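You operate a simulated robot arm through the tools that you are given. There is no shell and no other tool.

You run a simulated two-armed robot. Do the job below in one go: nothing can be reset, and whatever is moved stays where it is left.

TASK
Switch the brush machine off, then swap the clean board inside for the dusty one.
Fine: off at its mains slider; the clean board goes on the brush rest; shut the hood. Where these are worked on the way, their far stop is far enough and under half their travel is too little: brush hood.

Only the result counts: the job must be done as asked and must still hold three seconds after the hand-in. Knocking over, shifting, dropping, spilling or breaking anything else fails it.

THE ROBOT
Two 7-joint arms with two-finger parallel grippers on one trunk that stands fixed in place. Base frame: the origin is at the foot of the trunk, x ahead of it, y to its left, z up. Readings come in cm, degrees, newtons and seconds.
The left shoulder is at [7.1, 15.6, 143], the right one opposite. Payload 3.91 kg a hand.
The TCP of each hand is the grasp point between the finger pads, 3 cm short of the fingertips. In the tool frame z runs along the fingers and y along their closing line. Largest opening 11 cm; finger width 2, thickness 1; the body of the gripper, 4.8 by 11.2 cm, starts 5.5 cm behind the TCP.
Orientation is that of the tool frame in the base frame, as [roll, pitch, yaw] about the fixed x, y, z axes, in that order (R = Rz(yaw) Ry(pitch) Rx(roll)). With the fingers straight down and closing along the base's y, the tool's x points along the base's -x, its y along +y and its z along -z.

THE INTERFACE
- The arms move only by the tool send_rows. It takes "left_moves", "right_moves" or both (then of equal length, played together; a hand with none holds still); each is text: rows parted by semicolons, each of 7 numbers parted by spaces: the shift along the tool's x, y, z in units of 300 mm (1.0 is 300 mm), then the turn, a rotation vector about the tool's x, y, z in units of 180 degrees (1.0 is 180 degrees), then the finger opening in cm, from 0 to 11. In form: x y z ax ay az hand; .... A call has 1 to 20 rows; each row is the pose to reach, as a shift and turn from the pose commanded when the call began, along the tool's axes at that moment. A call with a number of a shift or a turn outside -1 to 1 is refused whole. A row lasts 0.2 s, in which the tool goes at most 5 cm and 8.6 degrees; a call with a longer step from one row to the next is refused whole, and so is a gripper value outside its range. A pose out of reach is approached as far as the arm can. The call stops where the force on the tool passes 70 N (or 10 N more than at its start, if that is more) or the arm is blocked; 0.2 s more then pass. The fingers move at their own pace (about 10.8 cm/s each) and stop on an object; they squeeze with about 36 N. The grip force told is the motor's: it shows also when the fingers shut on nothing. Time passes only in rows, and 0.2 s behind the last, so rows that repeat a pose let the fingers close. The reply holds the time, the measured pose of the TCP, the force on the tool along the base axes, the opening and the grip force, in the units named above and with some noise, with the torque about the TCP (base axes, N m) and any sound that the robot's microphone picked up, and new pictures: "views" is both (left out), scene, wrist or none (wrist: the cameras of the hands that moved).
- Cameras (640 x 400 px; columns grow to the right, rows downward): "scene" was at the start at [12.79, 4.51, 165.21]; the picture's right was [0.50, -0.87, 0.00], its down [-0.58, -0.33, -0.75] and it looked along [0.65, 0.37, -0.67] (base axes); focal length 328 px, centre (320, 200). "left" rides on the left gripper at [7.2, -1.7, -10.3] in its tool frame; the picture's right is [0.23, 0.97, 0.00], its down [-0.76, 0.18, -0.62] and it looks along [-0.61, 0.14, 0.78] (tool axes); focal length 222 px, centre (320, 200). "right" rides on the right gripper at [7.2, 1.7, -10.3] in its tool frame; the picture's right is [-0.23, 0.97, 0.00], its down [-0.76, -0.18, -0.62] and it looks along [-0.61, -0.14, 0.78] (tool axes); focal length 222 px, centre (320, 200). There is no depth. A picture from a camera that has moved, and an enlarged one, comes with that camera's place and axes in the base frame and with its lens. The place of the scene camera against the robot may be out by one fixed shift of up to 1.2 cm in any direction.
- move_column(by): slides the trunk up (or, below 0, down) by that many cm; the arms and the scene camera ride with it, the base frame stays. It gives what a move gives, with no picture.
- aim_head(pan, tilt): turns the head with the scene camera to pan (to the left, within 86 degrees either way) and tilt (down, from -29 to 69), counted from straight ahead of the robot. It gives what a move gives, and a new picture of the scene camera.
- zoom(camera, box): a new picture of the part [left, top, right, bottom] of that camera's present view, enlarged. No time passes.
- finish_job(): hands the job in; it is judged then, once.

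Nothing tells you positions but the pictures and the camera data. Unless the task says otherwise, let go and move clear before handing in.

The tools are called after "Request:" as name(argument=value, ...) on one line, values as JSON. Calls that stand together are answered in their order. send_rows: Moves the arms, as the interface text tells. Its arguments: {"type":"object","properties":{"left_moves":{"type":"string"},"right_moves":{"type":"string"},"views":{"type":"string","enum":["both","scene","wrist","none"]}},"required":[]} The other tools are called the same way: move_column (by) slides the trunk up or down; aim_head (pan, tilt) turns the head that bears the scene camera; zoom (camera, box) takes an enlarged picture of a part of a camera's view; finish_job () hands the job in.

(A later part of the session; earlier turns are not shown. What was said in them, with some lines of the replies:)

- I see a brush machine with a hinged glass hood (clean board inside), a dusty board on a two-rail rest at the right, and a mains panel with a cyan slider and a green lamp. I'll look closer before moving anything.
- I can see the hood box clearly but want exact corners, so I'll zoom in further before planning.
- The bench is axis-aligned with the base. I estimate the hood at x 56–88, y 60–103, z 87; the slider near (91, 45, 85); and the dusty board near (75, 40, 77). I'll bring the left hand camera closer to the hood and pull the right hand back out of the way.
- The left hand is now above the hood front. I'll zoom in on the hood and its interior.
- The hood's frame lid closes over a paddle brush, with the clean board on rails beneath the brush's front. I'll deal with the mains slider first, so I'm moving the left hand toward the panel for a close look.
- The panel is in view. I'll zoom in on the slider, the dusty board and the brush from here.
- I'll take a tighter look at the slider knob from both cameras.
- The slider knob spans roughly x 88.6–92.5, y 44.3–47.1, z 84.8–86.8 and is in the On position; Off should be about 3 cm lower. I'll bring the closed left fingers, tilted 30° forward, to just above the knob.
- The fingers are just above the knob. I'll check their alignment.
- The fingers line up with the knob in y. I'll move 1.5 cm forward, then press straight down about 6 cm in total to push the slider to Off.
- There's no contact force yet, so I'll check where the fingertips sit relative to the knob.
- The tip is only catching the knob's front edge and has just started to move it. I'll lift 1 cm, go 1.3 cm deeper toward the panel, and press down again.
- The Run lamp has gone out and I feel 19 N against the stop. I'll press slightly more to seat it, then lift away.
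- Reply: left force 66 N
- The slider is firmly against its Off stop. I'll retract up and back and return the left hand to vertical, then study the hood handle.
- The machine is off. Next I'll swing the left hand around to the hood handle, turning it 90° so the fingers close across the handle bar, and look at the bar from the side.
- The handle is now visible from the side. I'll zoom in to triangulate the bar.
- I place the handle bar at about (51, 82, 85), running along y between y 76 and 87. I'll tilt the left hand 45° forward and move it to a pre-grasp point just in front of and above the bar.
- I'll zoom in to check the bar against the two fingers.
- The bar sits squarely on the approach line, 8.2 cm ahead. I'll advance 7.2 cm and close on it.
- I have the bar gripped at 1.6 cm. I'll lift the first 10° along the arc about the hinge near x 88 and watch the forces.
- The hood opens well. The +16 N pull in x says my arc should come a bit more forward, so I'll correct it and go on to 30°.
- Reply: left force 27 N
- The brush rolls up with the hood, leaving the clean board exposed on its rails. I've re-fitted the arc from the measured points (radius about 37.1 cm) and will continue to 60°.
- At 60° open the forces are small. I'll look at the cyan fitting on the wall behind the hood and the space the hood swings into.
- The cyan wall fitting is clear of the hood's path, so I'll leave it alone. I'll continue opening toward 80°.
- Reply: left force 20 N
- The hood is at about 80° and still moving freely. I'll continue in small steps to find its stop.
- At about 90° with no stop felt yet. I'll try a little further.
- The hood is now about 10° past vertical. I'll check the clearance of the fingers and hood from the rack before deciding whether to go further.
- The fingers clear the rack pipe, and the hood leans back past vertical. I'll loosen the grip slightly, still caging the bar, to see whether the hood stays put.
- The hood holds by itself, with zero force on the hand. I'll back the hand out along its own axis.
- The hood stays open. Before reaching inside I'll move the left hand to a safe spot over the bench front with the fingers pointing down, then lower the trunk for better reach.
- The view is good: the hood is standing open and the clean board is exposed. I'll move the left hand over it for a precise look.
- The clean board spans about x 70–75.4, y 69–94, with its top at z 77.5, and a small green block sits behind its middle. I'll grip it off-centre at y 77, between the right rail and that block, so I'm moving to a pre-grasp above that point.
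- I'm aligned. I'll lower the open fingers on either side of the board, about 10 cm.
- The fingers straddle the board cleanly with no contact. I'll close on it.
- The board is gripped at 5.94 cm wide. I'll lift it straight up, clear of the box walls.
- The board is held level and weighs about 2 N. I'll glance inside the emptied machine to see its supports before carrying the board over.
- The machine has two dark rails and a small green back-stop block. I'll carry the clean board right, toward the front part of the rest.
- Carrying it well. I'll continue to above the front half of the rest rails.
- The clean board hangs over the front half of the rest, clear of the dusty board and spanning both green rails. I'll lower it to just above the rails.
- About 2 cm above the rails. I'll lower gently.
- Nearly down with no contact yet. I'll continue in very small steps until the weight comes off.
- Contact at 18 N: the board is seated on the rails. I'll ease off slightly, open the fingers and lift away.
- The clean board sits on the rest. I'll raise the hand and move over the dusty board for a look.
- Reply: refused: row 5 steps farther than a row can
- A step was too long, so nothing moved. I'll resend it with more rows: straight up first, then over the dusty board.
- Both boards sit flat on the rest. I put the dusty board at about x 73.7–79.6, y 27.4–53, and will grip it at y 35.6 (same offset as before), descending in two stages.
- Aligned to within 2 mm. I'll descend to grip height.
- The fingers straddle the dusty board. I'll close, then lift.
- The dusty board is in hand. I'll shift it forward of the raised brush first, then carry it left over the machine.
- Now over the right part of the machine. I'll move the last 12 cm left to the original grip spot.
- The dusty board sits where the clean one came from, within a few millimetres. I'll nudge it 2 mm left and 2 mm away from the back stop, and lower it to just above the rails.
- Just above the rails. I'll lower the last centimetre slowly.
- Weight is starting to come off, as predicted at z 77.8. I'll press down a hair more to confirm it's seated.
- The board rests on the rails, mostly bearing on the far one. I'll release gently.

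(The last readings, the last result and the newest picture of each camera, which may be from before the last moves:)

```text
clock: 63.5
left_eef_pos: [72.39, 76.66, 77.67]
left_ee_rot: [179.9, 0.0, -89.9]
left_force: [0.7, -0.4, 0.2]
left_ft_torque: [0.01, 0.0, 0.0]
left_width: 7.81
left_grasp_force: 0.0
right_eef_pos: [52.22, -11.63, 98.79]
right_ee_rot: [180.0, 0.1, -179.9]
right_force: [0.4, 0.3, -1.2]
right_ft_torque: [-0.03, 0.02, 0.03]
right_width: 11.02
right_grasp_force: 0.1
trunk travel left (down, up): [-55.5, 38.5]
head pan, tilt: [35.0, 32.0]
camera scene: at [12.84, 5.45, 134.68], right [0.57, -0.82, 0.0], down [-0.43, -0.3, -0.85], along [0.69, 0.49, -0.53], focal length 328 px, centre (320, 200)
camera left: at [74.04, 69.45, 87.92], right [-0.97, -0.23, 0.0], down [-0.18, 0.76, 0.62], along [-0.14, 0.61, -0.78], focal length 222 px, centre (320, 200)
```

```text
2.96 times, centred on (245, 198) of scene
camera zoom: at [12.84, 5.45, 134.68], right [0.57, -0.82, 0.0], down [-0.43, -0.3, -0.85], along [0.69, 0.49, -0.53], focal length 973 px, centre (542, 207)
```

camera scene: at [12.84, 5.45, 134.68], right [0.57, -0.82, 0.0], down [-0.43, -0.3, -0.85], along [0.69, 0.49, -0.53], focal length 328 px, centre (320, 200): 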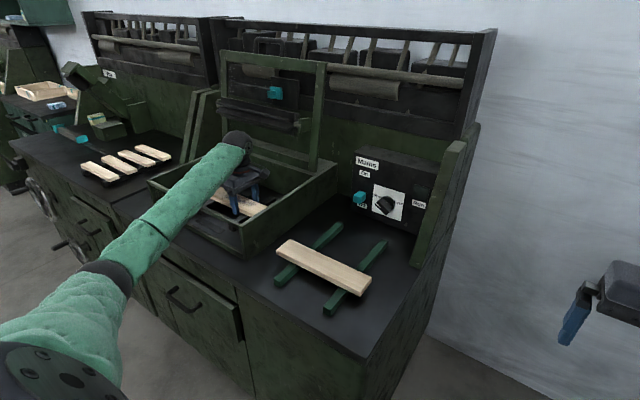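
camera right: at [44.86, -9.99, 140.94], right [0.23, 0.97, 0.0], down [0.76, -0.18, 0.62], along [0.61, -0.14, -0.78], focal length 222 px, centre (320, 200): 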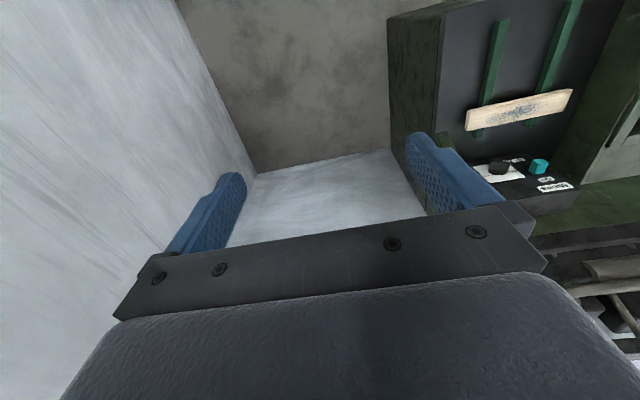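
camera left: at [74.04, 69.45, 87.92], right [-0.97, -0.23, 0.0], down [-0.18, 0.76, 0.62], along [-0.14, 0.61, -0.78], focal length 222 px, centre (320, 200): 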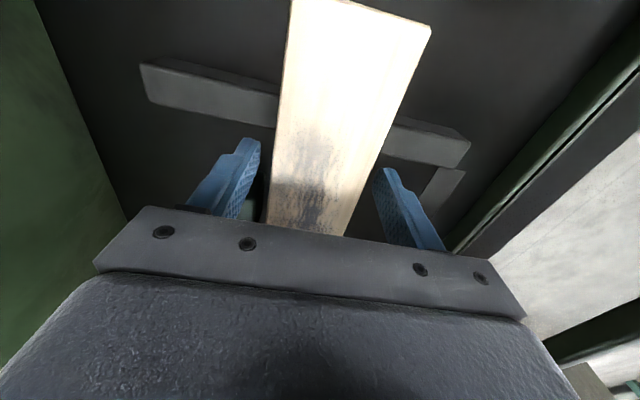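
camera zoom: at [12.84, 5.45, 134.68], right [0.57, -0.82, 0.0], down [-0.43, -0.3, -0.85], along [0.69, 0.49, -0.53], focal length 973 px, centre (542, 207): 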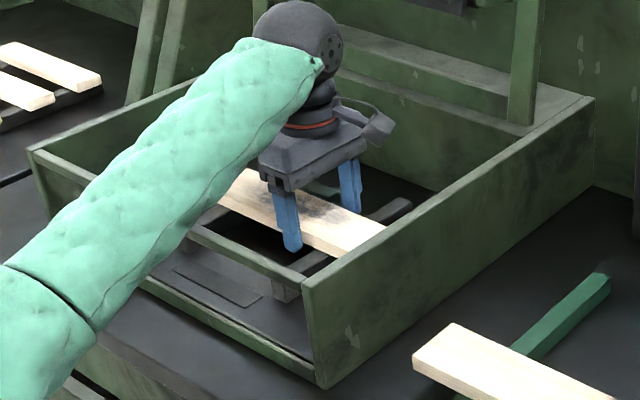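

The dusty board is released on the machine's rails. I'll lift the hand straight out and check how the board lies.

Request:
send_rows(left_moves="0 0 -0.06 0 0 0 7.8; 0 0 -0.16 0 0 0 7.8; 0 0 -0.28 0 0 0 7.8; 0 0 -0.42 0 0 0 7.8; 0 0.1 -0.55 0 0 0 7.8; 0 0.22 -0.66 0 0 0 7.8; 0 0.33 -0.76 0 0 0 7.8; 0 0.42 -0.85 0 0 0 7.8", views="both")

Request:
zoom(camera="scene", box=[145, 130, 345, 265])

Request:
zoom(camera="left", box=[150, 0, 450, 200])

```text
clock: 65.3
left_eef_pos: [59.83, 76.36, 103.45]
left_ee_rot: [-179.9, 0.0, -90.0]
left_force: [-0.3, 0.0, 0.1]
left_ft_torque: [0.01, -0.01, -0.03]
left_width: 7.82
left_grasp_force: 0.1
right_eef_pos: [52.16, -11.57, 98.79]
right_ee_rot: [-180.0, 0.0, 179.9]
right_force: [-0.6, 0.2, -0.1]
right_ft_torque: [0.06, 0.01, 0.04]
right_width: 11.02
right_grasp_force: 0.0
trunk travel left (down, up): [-55.5, 38.5]
head pan, tilt: [35.0, 32.0]
camera scene: at [12.74, 5.37, 134.7], right [0.57, -0.82, 0.0], down [-0.43, -0.3, -0.85], along [0.7, 0.49, -0.53], focal length 328 px, centre (320, 200)
camera left: at [61.51, 69.13, 113.79], right [-0.97, -0.23, 0.0], down [-0.18, 0.76, 0.62], along [-0.14, 0.61, -0.78], focal length 222 px, centre (320, 200)
```

scene: 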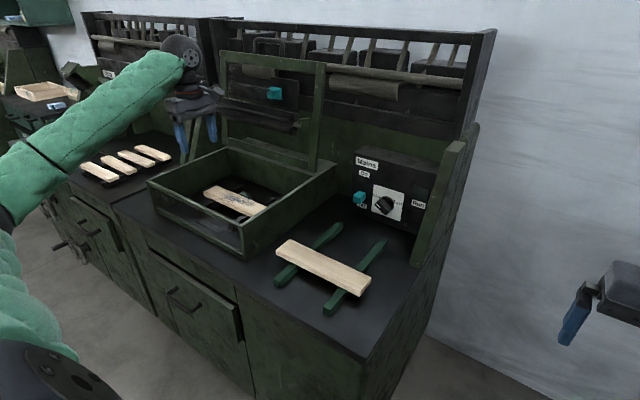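
left: 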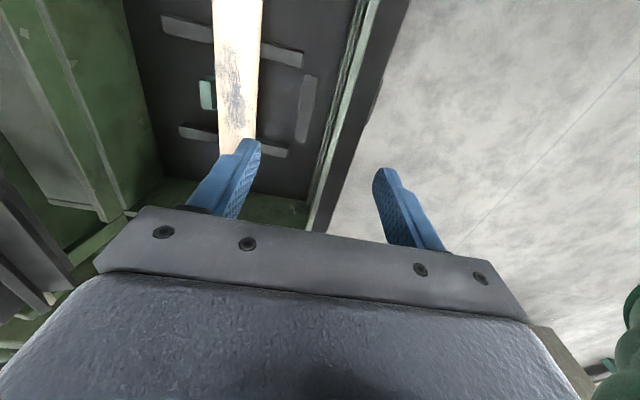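

```text
2.96 times, centred on (245, 198) of scene
camera zoom: at [12.74, 5.37, 134.7], right [0.57, -0.82, 0.0], down [-0.43, -0.3, -0.85], along [0.7, 0.49, -0.53], focal length 973 px, centre (542, 207)
```

zoom: 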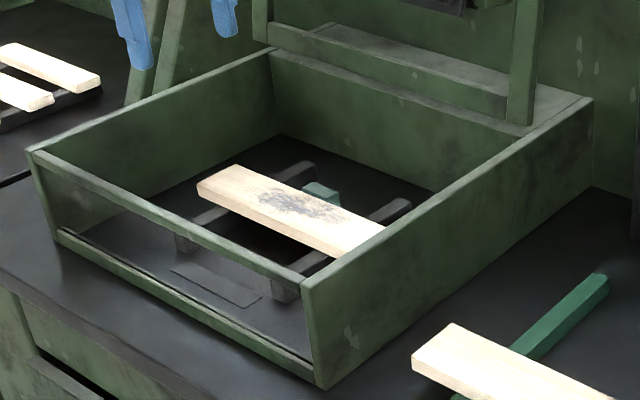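

```text
2.00 times, centred on (300, 100) of left
camera zoom: at [61.51, 69.13, 113.79], right [-0.97, -0.23, 0.0], down [-0.18, 0.76, 0.62], along [-0.14, 0.61, -0.78], focal length 444 px, centre (360, 400)
```

zoom: 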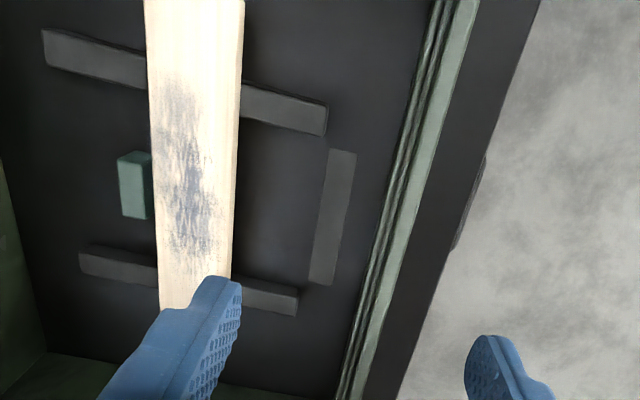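

The dusty board lies flat on both rails, in front of the back stop, just as the clean one did. Now I'll raise the trunk back up and look at the hood handle to close it.

Request:
move_column(by=32)

Request:
aim_head(pan=38, tilt=38)

Request:
zoom(camera="scene", box=[200, 50, 400, 200])

```text
clock: 68.5
left_eef_pos: [59.79, 76.43, 135.5]
left_ee_rot: [180.0, -0.1, -89.9]
left_force: [-0.6, 0.7, 0.1]
left_ft_torque: [-0.01, -0.03, 0.03]
left_width: 7.78
left_grasp_force: 0.0
right_eef_pos: [52.18, -11.59, 130.78]
right_ee_rot: [179.9, 0.0, 179.9]
right_force: [0.2, -0.6, 0.3]
right_ft_torque: [-0.02, 0.01, 0.06]
right_width: 11.0
right_grasp_force: 0.0
trunk travel left (down, up): [-87.5, 6.5]
head pan, tilt: [35.0, 32.0]
```

```text
clock: 69.1
left_eef_pos: [59.95, 76.51, 135.56]
left_ee_rot: [-179.9, 0.0, -89.9]
left_force: [0.2, -0.3, -0.9]
left_ft_torque: [0.0, -0.03, -0.03]
left_width: 7.81
left_grasp_force: 0.0
right_eef_pos: [52.34, -11.49, 130.8]
right_ee_rot: [-179.9, 0.0, -180.0]
right_force: [0.0, 0.8, -0.4]
right_ft_torque: [0.03, 0.01, 0.01]
right_width: 10.99
right_grasp_force: 0.1
trunk travel left (down, up): [-87.5, 6.5]
head pan, tilt: [38.0, 38.0]
camera scene: at [12.32, 5.64, 165.77], right [0.62, -0.79, 0.0], down [-0.49, -0.38, -0.79], along [0.62, 0.48, -0.62], focal length 328 px, centre (320, 200)
```

scene: 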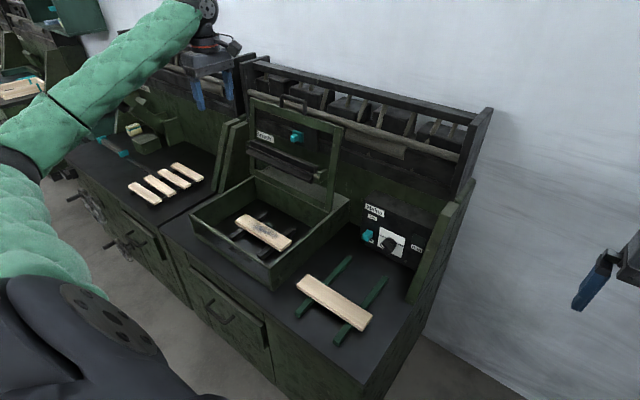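

```text
2.67 times, centred on (300, 125) of scene
camera zoom: at [12.32, 5.64, 165.77], right [0.62, -0.79, 0.0], down [-0.49, -0.38, -0.79], along [0.62, 0.48, -0.62], focal length 876 px, centre (373, 400)
```

zoom: 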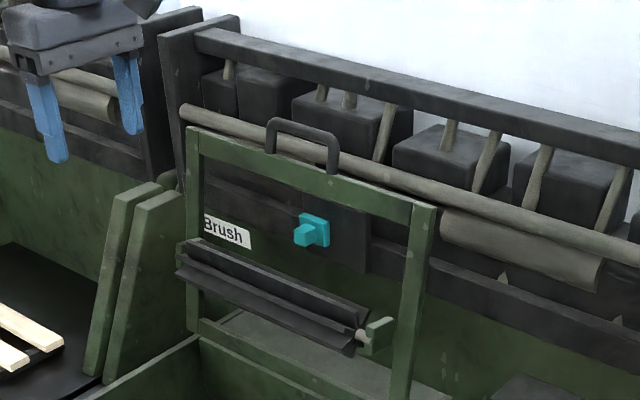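

The hood stands open as I left it, with the handle bar near (94.7, 82, 122). I'll tilt the hand 45° again and go to the same pre-grasp point I backed out from.

Request:
send_rows(left_moves="-0.031 -0.131 0.01 0.0417 0 0 3.2; -0.062 -0.263 0.02 0.0833 0 0 3.2; -0.094 -0.394 0.031 0.125 0 0 3.2; -0.125 -0.525 0.041 0.1667 0 0 3.2; -0.156 -0.657 0.052 0.2083 0 0 3.2; -0.185 -0.788 0.062 0.25 0 0 3.2; -0.185 -0.788 0.062 0.25 0 0 3.2", views="both")

Request:
zoom(camera="left", box=[220, 0, 440, 250])

```text
clock: 70.7
left_eef_pos: [83.02, 81.97, 133.71]
left_ee_rot: [-135.0, 0.0, -89.9]
left_force: [0.0, 0.2, -0.7]
left_ft_torque: [0.01, -0.04, 0.0]
left_width: 3.2
left_grasp_force: 0.1
right_eef_pos: [52.28, -11.44, 130.87]
right_ee_rot: [180.0, 0.1, 180.0]
right_force: [-0.7, -1.0, 0.6]
right_ft_torque: [0.01, -0.06, -0.01]
right_width: 10.99
right_grasp_force: 0.1
trunk travel left (down, up): [-87.5, 6.5]
head pan, tilt: [38.0, 38.0]
camera scene: at [12.21, 5.65, 165.77], right [0.62, -0.79, 0.0], down [-0.49, -0.38, -0.79], along [0.62, 0.48, -0.62], focal length 328 px, centre (320, 200)
camera left: at [76.85, 74.78, 142.1], right [-0.69, -0.23, -0.69], down [-0.57, 0.76, 0.31], along [0.45, 0.61, -0.65], focal length 222 px, centre (320, 200)
```

scene: 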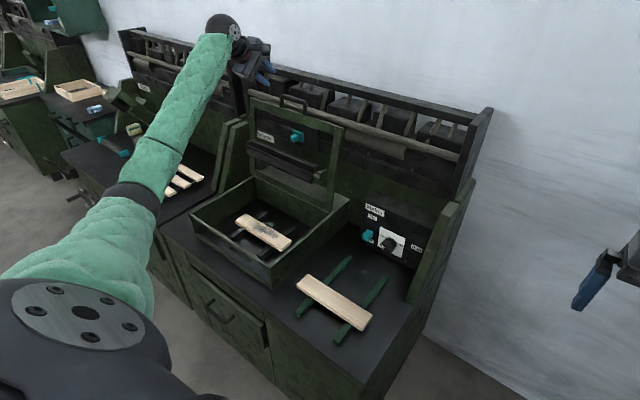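
left: 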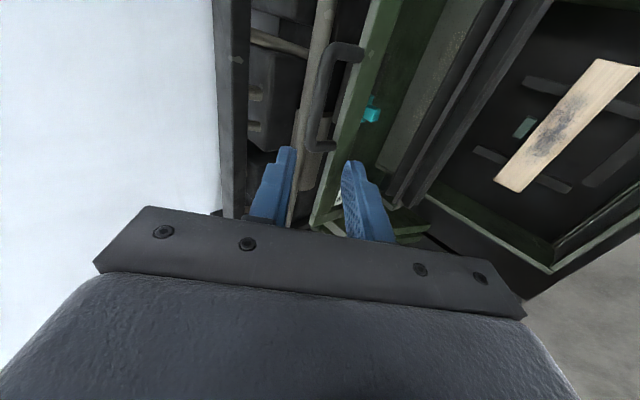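

```text
1.60 times, centred on (330, 125) of left
camera zoom: at [76.85, 74.78, 142.1], right [-0.69, -0.23, -0.69], down [-0.57, 0.76, 0.31], along [0.45, 0.61, -0.65], focal length 355 px, centre (304, 320)
```

zoom: 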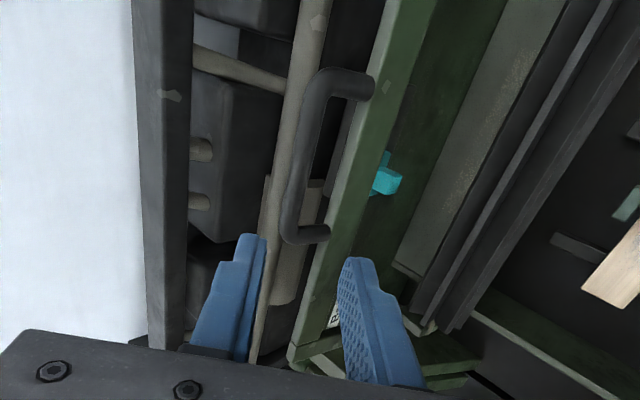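

The bar is dead ahead, about 17 cm along the tool axis. I'll advance 16 cm and close on it.

Request:
send_rows(left_moves="0 0 0.1 0 0 0 3.2; 0 0 0.22 0 0 0 3.2; 0 0 0.34 0 0 0 3.2; 0 0 0.44 0 0 0 3.2; 0 0 0.5 0 0 0 3.2; 0 0 0.532 0 0 0 3.2", views="both")

Request:
zoom(camera="left", box=[230, 30, 430, 250])

```text
clock: 72.1
left_eef_pos: [95.0, 82.13, 122.21]
left_ee_rot: [-135.0, 0.1, -90.0]
left_force: [-0.4, 0.0, 0.3]
left_ft_torque: [0.01, 0.0, 0.0]
left_width: 3.17
left_grasp_force: 0.0
right_eef_pos: [52.23, -11.5, 130.76]
right_ee_rot: [-179.9, 0.1, -180.0]
right_force: [-0.5, 0.4, -0.3]
right_ft_torque: [-0.02, 0.01, 0.01]
right_width: 11.01
right_grasp_force: 0.1
trunk travel left (down, up): [-87.5, 6.5]
head pan, tilt: [38.0, 38.0]
camera scene: at [12.34, 5.61, 165.76], right [0.62, -0.79, 0.0], down [-0.49, -0.38, -0.79], along [0.62, 0.49, -0.62], focal length 328 px, centre (320, 200)
camera left: at [88.8, 74.87, 130.66], right [-0.69, -0.23, -0.69], down [-0.57, 0.76, 0.32], along [0.45, 0.61, -0.65], focal length 222 px, centre (320, 200)
```

scene: 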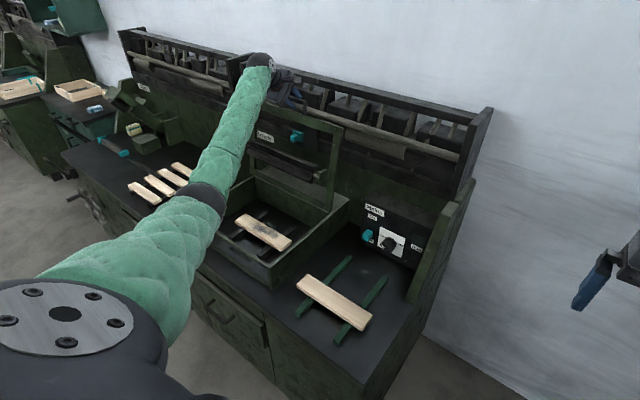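
left: 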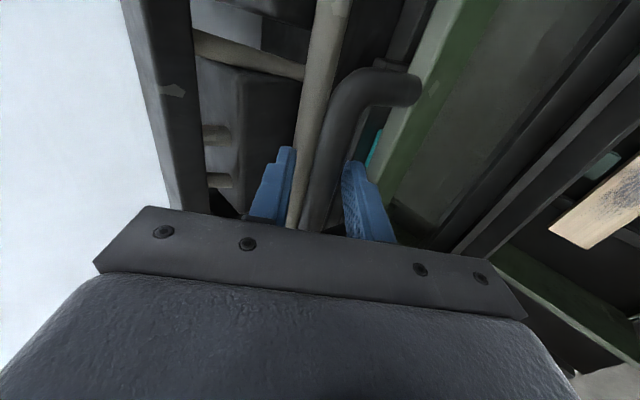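

```text
1.82 times, centred on (330, 140) of left
camera zoom: at [88.8, 74.87, 130.66], right [-0.69, -0.23, -0.69], down [-0.57, 0.76, 0.32], along [0.45, 0.61, -0.65], focal length 404 px, centre (302, 309)
```

zoom: 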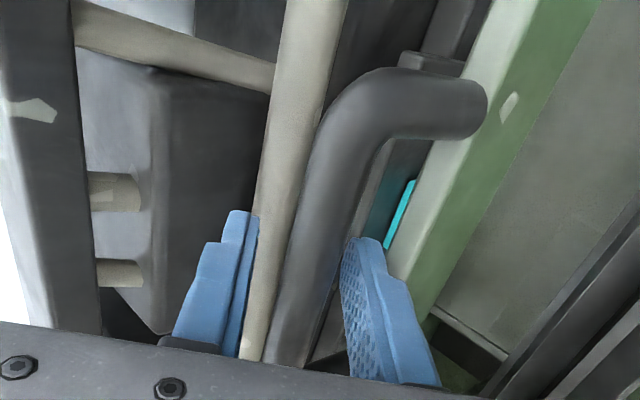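

The bar lies between the fingers. I'll close on it.

Request:
send_rows(left_moves="0 0 0 0 0 0 1.5; 0 0 0 0 0 0 0; 0 0 0 0 0 0 0; 0 0 0 0 0 0 0", views="wrist")

```text
clock: 73.1
left_eef_pos: [95.05, 82.06, 122.22]
left_ee_rot: [-135.1, 0.0, -90.1]
left_force: [1.0, -1.1, -5.0]
left_ft_torque: [-0.11, -0.02, -0.17]
left_width: 1.57
left_grasp_force: 44.9
right_eef_pos: [52.42, -11.54, 130.68]
right_ee_rot: [-179.9, -0.1, -180.0]
right_force: [-0.3, 0.3, -0.3]
right_ft_torque: [0.03, -0.01, -0.01]
right_width: 11.0
right_grasp_force: 0.0
trunk travel left (down, up): [-87.5, 6.5]
head pan, tilt: [38.0, 38.0]
camera left: at [88.83, 74.87, 130.63], right [-0.69, -0.23, -0.69], down [-0.57, 0.76, 0.32], along [0.45, 0.61, -0.65], focal length 222 px, centre (320, 200)
```

left: 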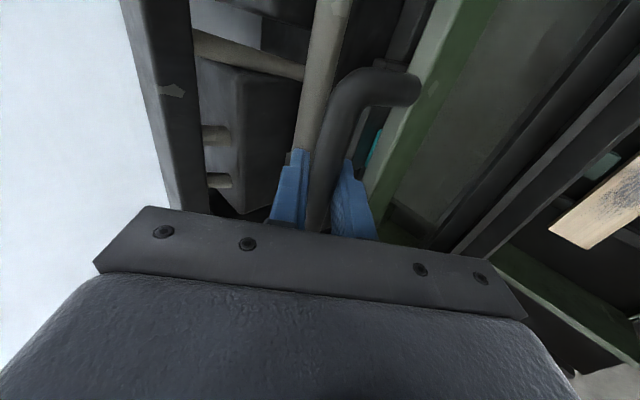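

The bar is gripped. I'll pull the hood forward along the reverse arc, starting with the part back through vertical.

Request:
send_rows(left_moves="0 0.0448 -0.0636 0 0 0 0; 0 0.0851 -0.1143 0 0 0 0; 0 0.1579 -0.1937 0 0 0 0; 0 0.2376 -0.2668 0 0 0 0", views="scene")

```text
clock: 74.1
left_eef_pos: [84.45, 82.14, 122.59]
left_ee_rot: [-135.3, -0.1, -90.0]
left_force: [2.5, -17.9, -25.1]
left_ft_torque: [0.54, -0.02, 0.48]
left_width: 1.6
left_grasp_force: 44.7
right_eef_pos: [52.44, -11.54, 130.76]
right_ee_rot: [-179.9, -0.1, 179.9]
right_force: [-1.0, 0.6, -0.1]
right_ft_torque: [0.0, 0.01, 0.03]
right_width: 10.99
right_grasp_force: 0.0
trunk travel left (down, up): [-87.5, 6.5]
head pan, tilt: [38.0, 38.0]
camera scene: at [12.5, 5.71, 165.72], right [0.61, -0.79, 0.0], down [-0.49, -0.38, -0.79], along [0.62, 0.48, -0.62], focal length 328 px, centre (320, 200)
```

scene: 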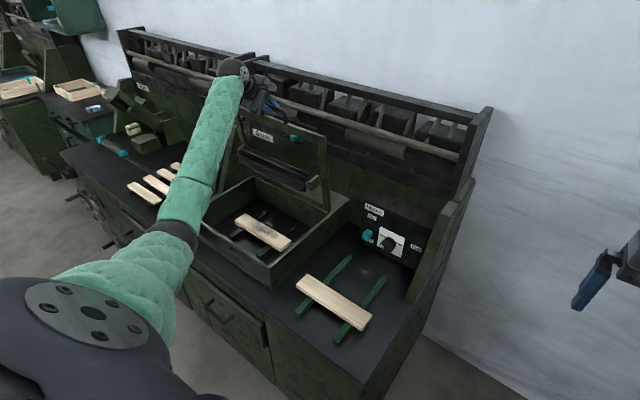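

Past vertical now; the −25 N in z means I'm slightly too high, so I've trimmed the radius. I'll continue down to 60°.

Request:
send_rows(left_moves="0 0.0907 -0.0577 0 0 0 0; 0 0.1808 -0.1153 0 0 0 0; 0 0.2758 -0.1645 0 0 0 0; 0 0.3743 -0.2055 0 0 0 0; 0 0.4764 -0.2378 0 0 0 0", views="none")

```text
clock: 75.3
left_eef_pos: [68.93, 82.11, 117.54]
left_ee_rot: [-135.2, -0.1, -89.9]
left_force: [2.3, -2.9, -12.7]
left_ft_torque: [0.42, 0.15, 0.43]
left_width: 1.56
left_grasp_force: 44.7
right_eef_pos: [52.37, -11.43, 130.66]
right_ee_rot: [-179.9, -0.2, 180.0]
right_force: [-0.1, 0.5, -0.1]
right_ft_torque: [0.01, -0.03, 0.0]
right_width: 11.01
right_grasp_force: 0.1
trunk travel left (down, up): [-87.5, 6.5]
head pan, tilt: [38.0, 38.0]
```

Moving smoothly. I'll continue down to 20°.

Request:
send_rows(left_moves="0 0.1044 -0.0229 0 0 0 0; 0 0.2102 -0.0368 0 0 0 0; 0 0.317 -0.0417 0 0 0 0; 0 0.4238 -0.0368 0 0 0 0; 0 0.5296 -0.0229 0 0 0 0; 0 0.634 0 0 0 0 0; 0 0.7361 0.0323 0 0 0 0; 0 0.8346 0.0733 0 0 0 0", views="scene")

```text
clock: 77.1
left_eef_pos: [52.75, 82.2, 98.46]
left_ee_rot: [-135.0, -0.1, -89.9]
left_force: [1.7, 4.1, -6.0]
left_ft_torque: [0.06, 0.19, -0.01]
left_width: 1.56
left_grasp_force: 45.3
right_eef_pos: [52.22, -11.42, 130.78]
right_ee_rot: [-179.9, 0.0, 179.9]
right_force: [-0.5, 0.0, 0.1]
right_ft_torque: [-0.03, -0.02, 0.01]
right_width: 10.98
right_grasp_force: 0.1
trunk travel left (down, up): [-87.5, 6.5]
head pan, tilt: [38.0, 38.0]
camera scene: at [12.28, 5.76, 165.77], right [0.62, -0.79, 0.0], down [-0.49, -0.38, -0.79], along [0.62, 0.48, -0.62], focal length 328 px, centre (320, 200)
```

scene: 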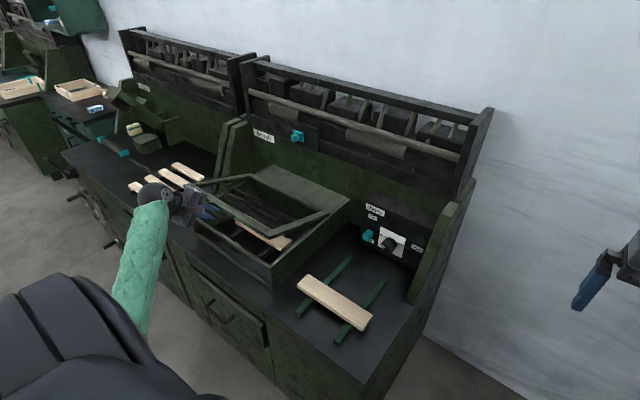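

At 20°. I'll lower slowly now, down to about 3°, watching for contact.

Request:
send_rows(left_moves="0 0.0475 0.0246 0 0 0 0; 0 0.095 0.0493 0 0 0 0; 0 0.14 0.078 0 0 0 0; 0 0.185 0.1068 0 0 0 0; 0 0.22 0.1325 0 0 0 0; 0 0.2534 0.1582 0 0 0 0; 0 0.278 0.179 0 0 0 0; 0 0.3022 0.1999 0 0 0 0; 0 0.3022 0.1999 0 0 0 0", views="scene")

Request:
zoom(camera="scene", box=[180, 150, 370, 300])

```text
clock: 79.1
left_eef_pos: [50.65, 82.04, 87.85]
left_ee_rot: [-135.1, 0.0, -90.0]
left_force: [11.6, 16.1, -6.5]
left_ft_torque: [0.22, -0.09, 0.11]
left_width: 1.57
left_grasp_force: 45.1
right_eef_pos: [52.4, -11.36, 130.75]
right_ee_rot: [-179.9, -0.1, 180.0]
right_force: [-0.6, -0.1, 0.0]
right_ft_torque: [-0.01, -0.05, 0.0]
right_width: 10.98
right_grasp_force: 0.0
trunk travel left (down, up): [-87.5, 6.5]
head pan, tilt: [38.0, 38.0]
camera scene: at [12.43, 5.83, 165.74], right [0.62, -0.79, 0.0], down [-0.49, -0.38, -0.79], along [0.62, 0.48, -0.62], focal length 328 px, centre (320, 200)
```

scene: 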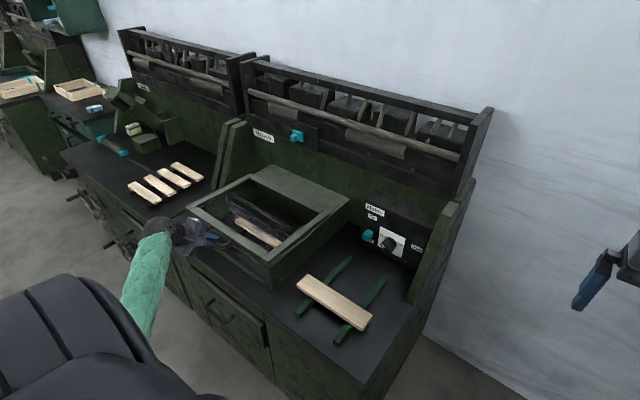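

```text
2.67 times, centred on (275, 225) of scene
camera zoom: at [12.43, 5.83, 165.74], right [0.62, -0.79, 0.0], down [-0.49, -0.38, -0.79], along [0.62, 0.48, -0.62], focal length 876 px, centre (440, 133)
```

zoom: 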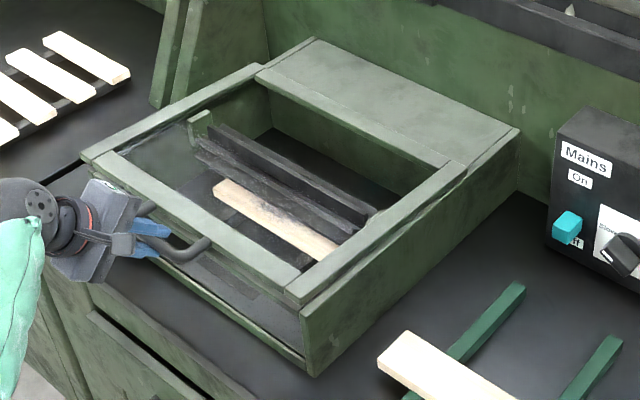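

Almost closed. I'll lower the final 2 cm gently onto the box.

Request:
send_rows(left_moves="-0.003 0.0177 0.02 0 0 0 0; -0.005 0.0354 0.0401 0 0 0 0; -0.006 0.0495 0.0542 0 0 0 0; -0.006 0.0495 0.0542 0 0 0 0", views="scene")

Request:
zoom(camera="scene", box=[180, 150, 370, 300])

```text
clock: 80.1
left_eef_pos: [50.44, 82.0, 85.71]
left_ee_rot: [-135.0, -0.2, -90.0]
left_force: [-16.6, -13.2, -6.1]
left_ft_torque: [-0.46, 0.26, -0.58]
left_width: 1.57
left_grasp_force: 45.2
right_eef_pos: [52.14, -11.64, 130.81]
right_ee_rot: [180.0, 0.0, 179.9]
right_force: [-0.9, 0.2, -0.1]
right_ft_torque: [0.01, 0.0, -0.01]
right_width: 10.98
right_grasp_force: 0.0
trunk travel left (down, up): [-87.5, 6.5]
head pan, tilt: [38.0, 38.0]
camera scene: at [12.16, 5.55, 165.77], right [0.62, -0.79, 0.0], down [-0.48, -0.38, -0.79], along [0.62, 0.49, -0.62], focal length 328 px, centre (320, 200)
```

scene: 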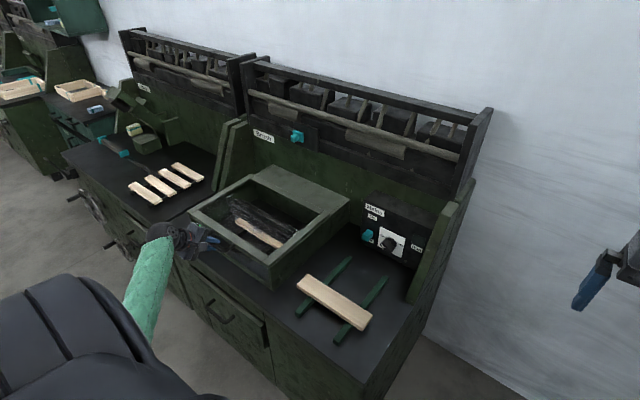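

```text
2.67 times, centred on (275, 225) of scene
camera zoom: at [12.16, 5.55, 165.77], right [0.62, -0.79, 0.0], down [-0.48, -0.38, -0.79], along [0.62, 0.49, -0.62], focal length 876 px, centre (440, 133)
```

zoom: 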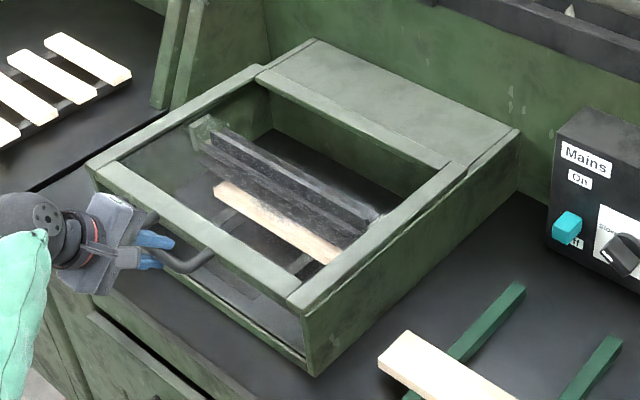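

The hood is back at its original closed position, though the hand still carries some weight. I'll press down another few millimetres to seat it fully.

Request:
send_rows(left_moves="0 0.0095 0.0024 0 0 0 0; 0 0.0189 0.0047 0 0 0 0; 0 0.0189 0.0047 0 0 0 0", views="none")

```text
clock: 80.9
left_eef_pos: [50.6, 82.09, 85.72]
left_ee_rot: [-134.7, 0.2, -89.9]
left_force: [-0.9, -6.2, 18.2]
left_ft_torque: [-1.05, -0.24, -0.82]
left_width: 1.6
left_grasp_force: 44.8
right_eef_pos: [52.29, -11.81, 130.81]
right_ee_rot: [179.9, 0.0, 180.0]
right_force: [-0.6, -1.0, 0.9]
right_ft_torque: [-0.02, 0.0, 0.01]
right_width: 11.01
right_grasp_force: 0.0
trunk travel left (down, up): [-87.5, 6.5]
head pan, tilt: [38.0, 38.0]
```

The hood is on its closed stop, with 18 N pushing back. I'll release the handle and back the hand out.

Request:
send_rows(left_moves="0 -0.008 -0.002 0 0 0 0; 0 -0.008 -0.002 0 0 0 2.4; 0 -0.008 -0.002 0 0 0 3.2; 0 -0.008 -0.002 0 0 0 3.2; 0 -0.008 -0.06 0 0 0 3.2; 0 -0.008 -0.16 0 0 0 3.2; 0 -0.008 -0.28 0 0 0 3.2; 0 -0.008 -0.42 0 0 0 3.2", views="both")

Request:
zoom(camera="scene", box=[180, 150, 370, 300])

```text
clock: 82.7
left_eef_pos: [41.68, 82.23, 94.28]
left_ee_rot: [-134.9, 0.0, -90.0]
left_force: [-0.1, 0.0, 0.0]
left_ft_torque: [0.03, 0.02, 0.01]
left_width: 3.2
left_grasp_force: 0.1
right_eef_pos: [52.18, -11.63, 130.85]
right_ee_rot: [-179.9, 0.1, 179.9]
right_force: [0.2, 0.9, -0.2]
right_ft_torque: [-0.02, -0.01, 0.0]
right_width: 11.0
right_grasp_force: 0.0
trunk travel left (down, up): [-87.5, 6.5]
head pan, tilt: [38.0, 38.0]
camera scene: at [12.12, 5.56, 165.78], right [0.61, -0.79, 0.0], down [-0.48, -0.38, -0.79], along [0.62, 0.48, -0.62], focal length 328 px, centre (320, 200)
camera left: at [35.59, 75.13, 102.65], right [-0.69, -0.23, -0.69], down [-0.57, 0.76, 0.31], along [0.45, 0.61, -0.65], focal length 222 px, centre (320, 200)
```

scene: 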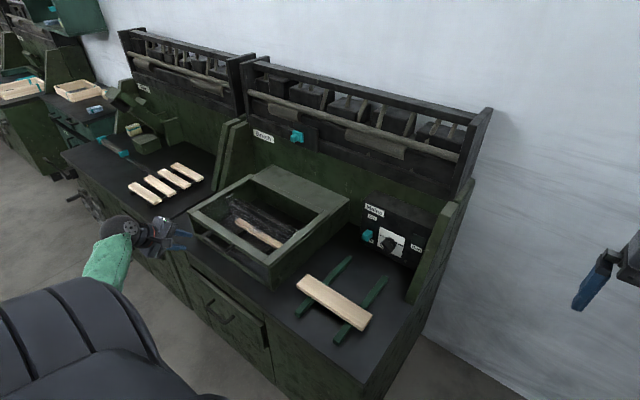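
left: 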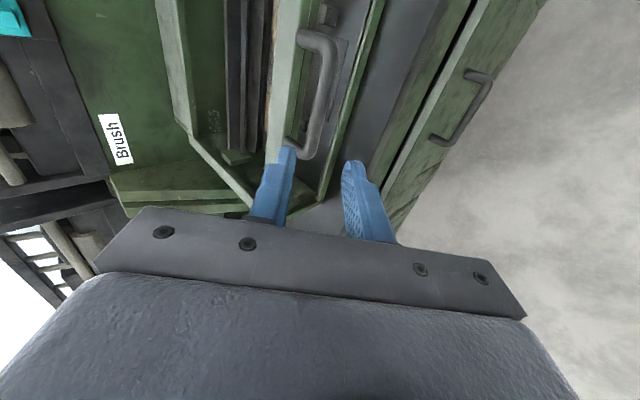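

```text
2.67 times, centred on (275, 225) of scene
camera zoom: at [12.12, 5.56, 165.78], right [0.61, -0.79, 0.0], down [-0.48, -0.38, -0.79], along [0.62, 0.48, -0.62], focal length 876 px, centre (440, 133)
```

zoom: 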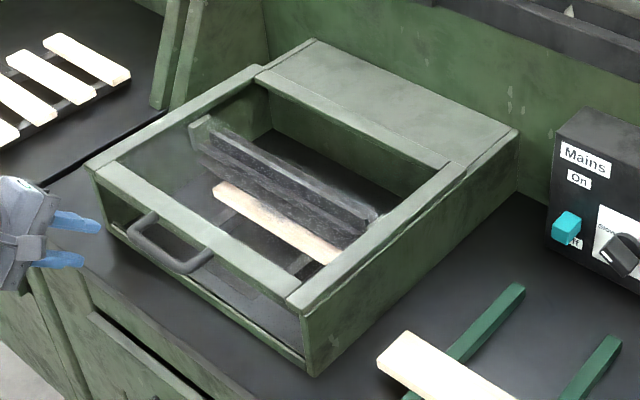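

The hood is closed and the hand is clear. I'll do a final check of the slider, lamp, boards and surroundings.

Request:
zoom(camera="scene", box=[345, 190, 445, 270])

Request:
zoom(camera="scene", box=[270, 240, 410, 350])

Request:
zoom(camera="scene", box=[240, 110, 340, 180])

Request:
zoom(camera="scene", box=[210, 190, 310, 270])

```text
5.00 times, centred on (395, 230) of scene
camera zoom: at [12.12, 5.56, 165.78], right [0.61, -0.79, 0.0], down [-0.48, -0.38, -0.79], along [0.62, 0.48, -0.62], focal length 1642 px, centre (-55, 50)
```

zoom: 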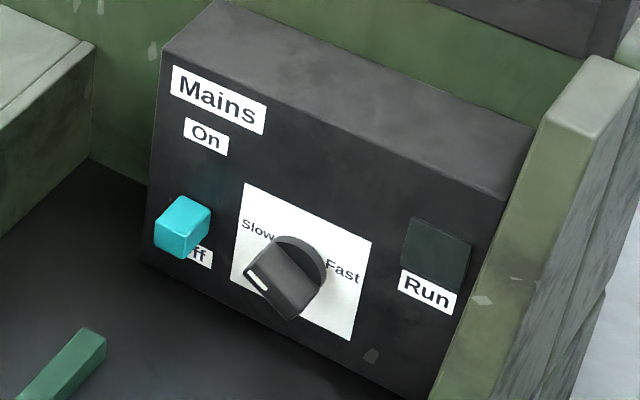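

```text
3.64 times, centred on (340, 295) of scene
camera zoom: at [12.12, 5.56, 165.78], right [0.61, -0.79, 0.0], down [-0.48, -0.38, -0.79], along [0.62, 0.48, -0.62], focal length 1195 px, centre (247, -146)
```

zoom: 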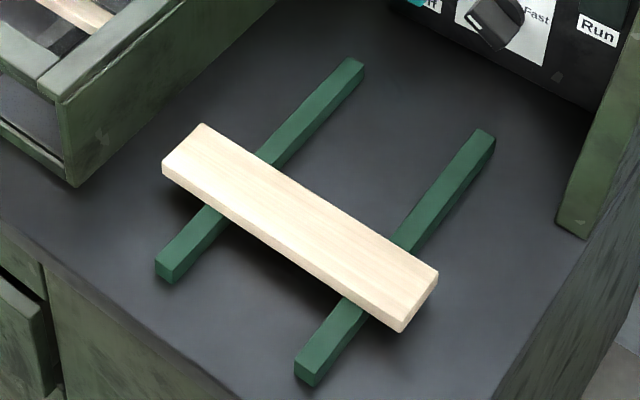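

```text
5.71 times, centred on (290, 145) of scene
camera zoom: at [12.12, 5.56, 165.78], right [0.61, -0.79, 0.0], down [-0.48, -0.38, -0.79], along [0.62, 0.48, -0.62], focal length 1877 px, centre (491, 514)
```

zoom: 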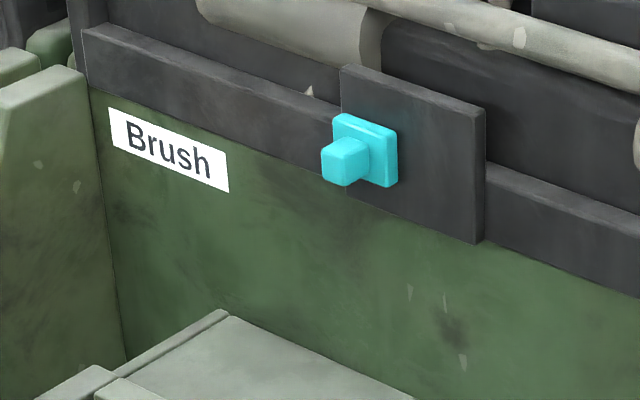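

```text
5.00 times, centred on (260, 230) of scene
camera zoom: at [12.12, 5.56, 165.78], right [0.61, -0.79, 0.0], down [-0.48, -0.38, -0.79], along [0.62, 0.48, -0.62], focal length 1642 px, centre (620, 50)
```

zoom: 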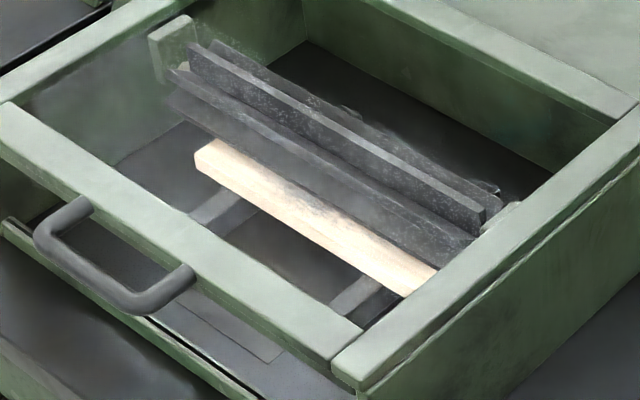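

Everything checks out: the slider is at Off with the Run lamp dark, the dusty board is inside under the closed hood, and the clean board is on the rest. Both hands are clear, so I'm handing in.

Request:
finish_job()

```text
The job is handed in.
```

The job is done and handed in; no result has come back from the judging yet. These are the states I saw in the last pictures before handing in:

- **Mains:** the slider is down against its Off stop and the Run lamp is dark.
- **Clean board:** it is lying flat across both green rails of the brush rest, nearer the front than where the dusty board was.
- **Dusty board:** it is lying on the machine's two rails in front of the back stop, within about half a centimetre of where the clean board was.
- **Hood:** I opened it past vertical for the swap. It is now shut again on its closed stop, and the handle is released.

I saw nothing else moved or knocked. Both hands were empty and clear of the bench fittings.
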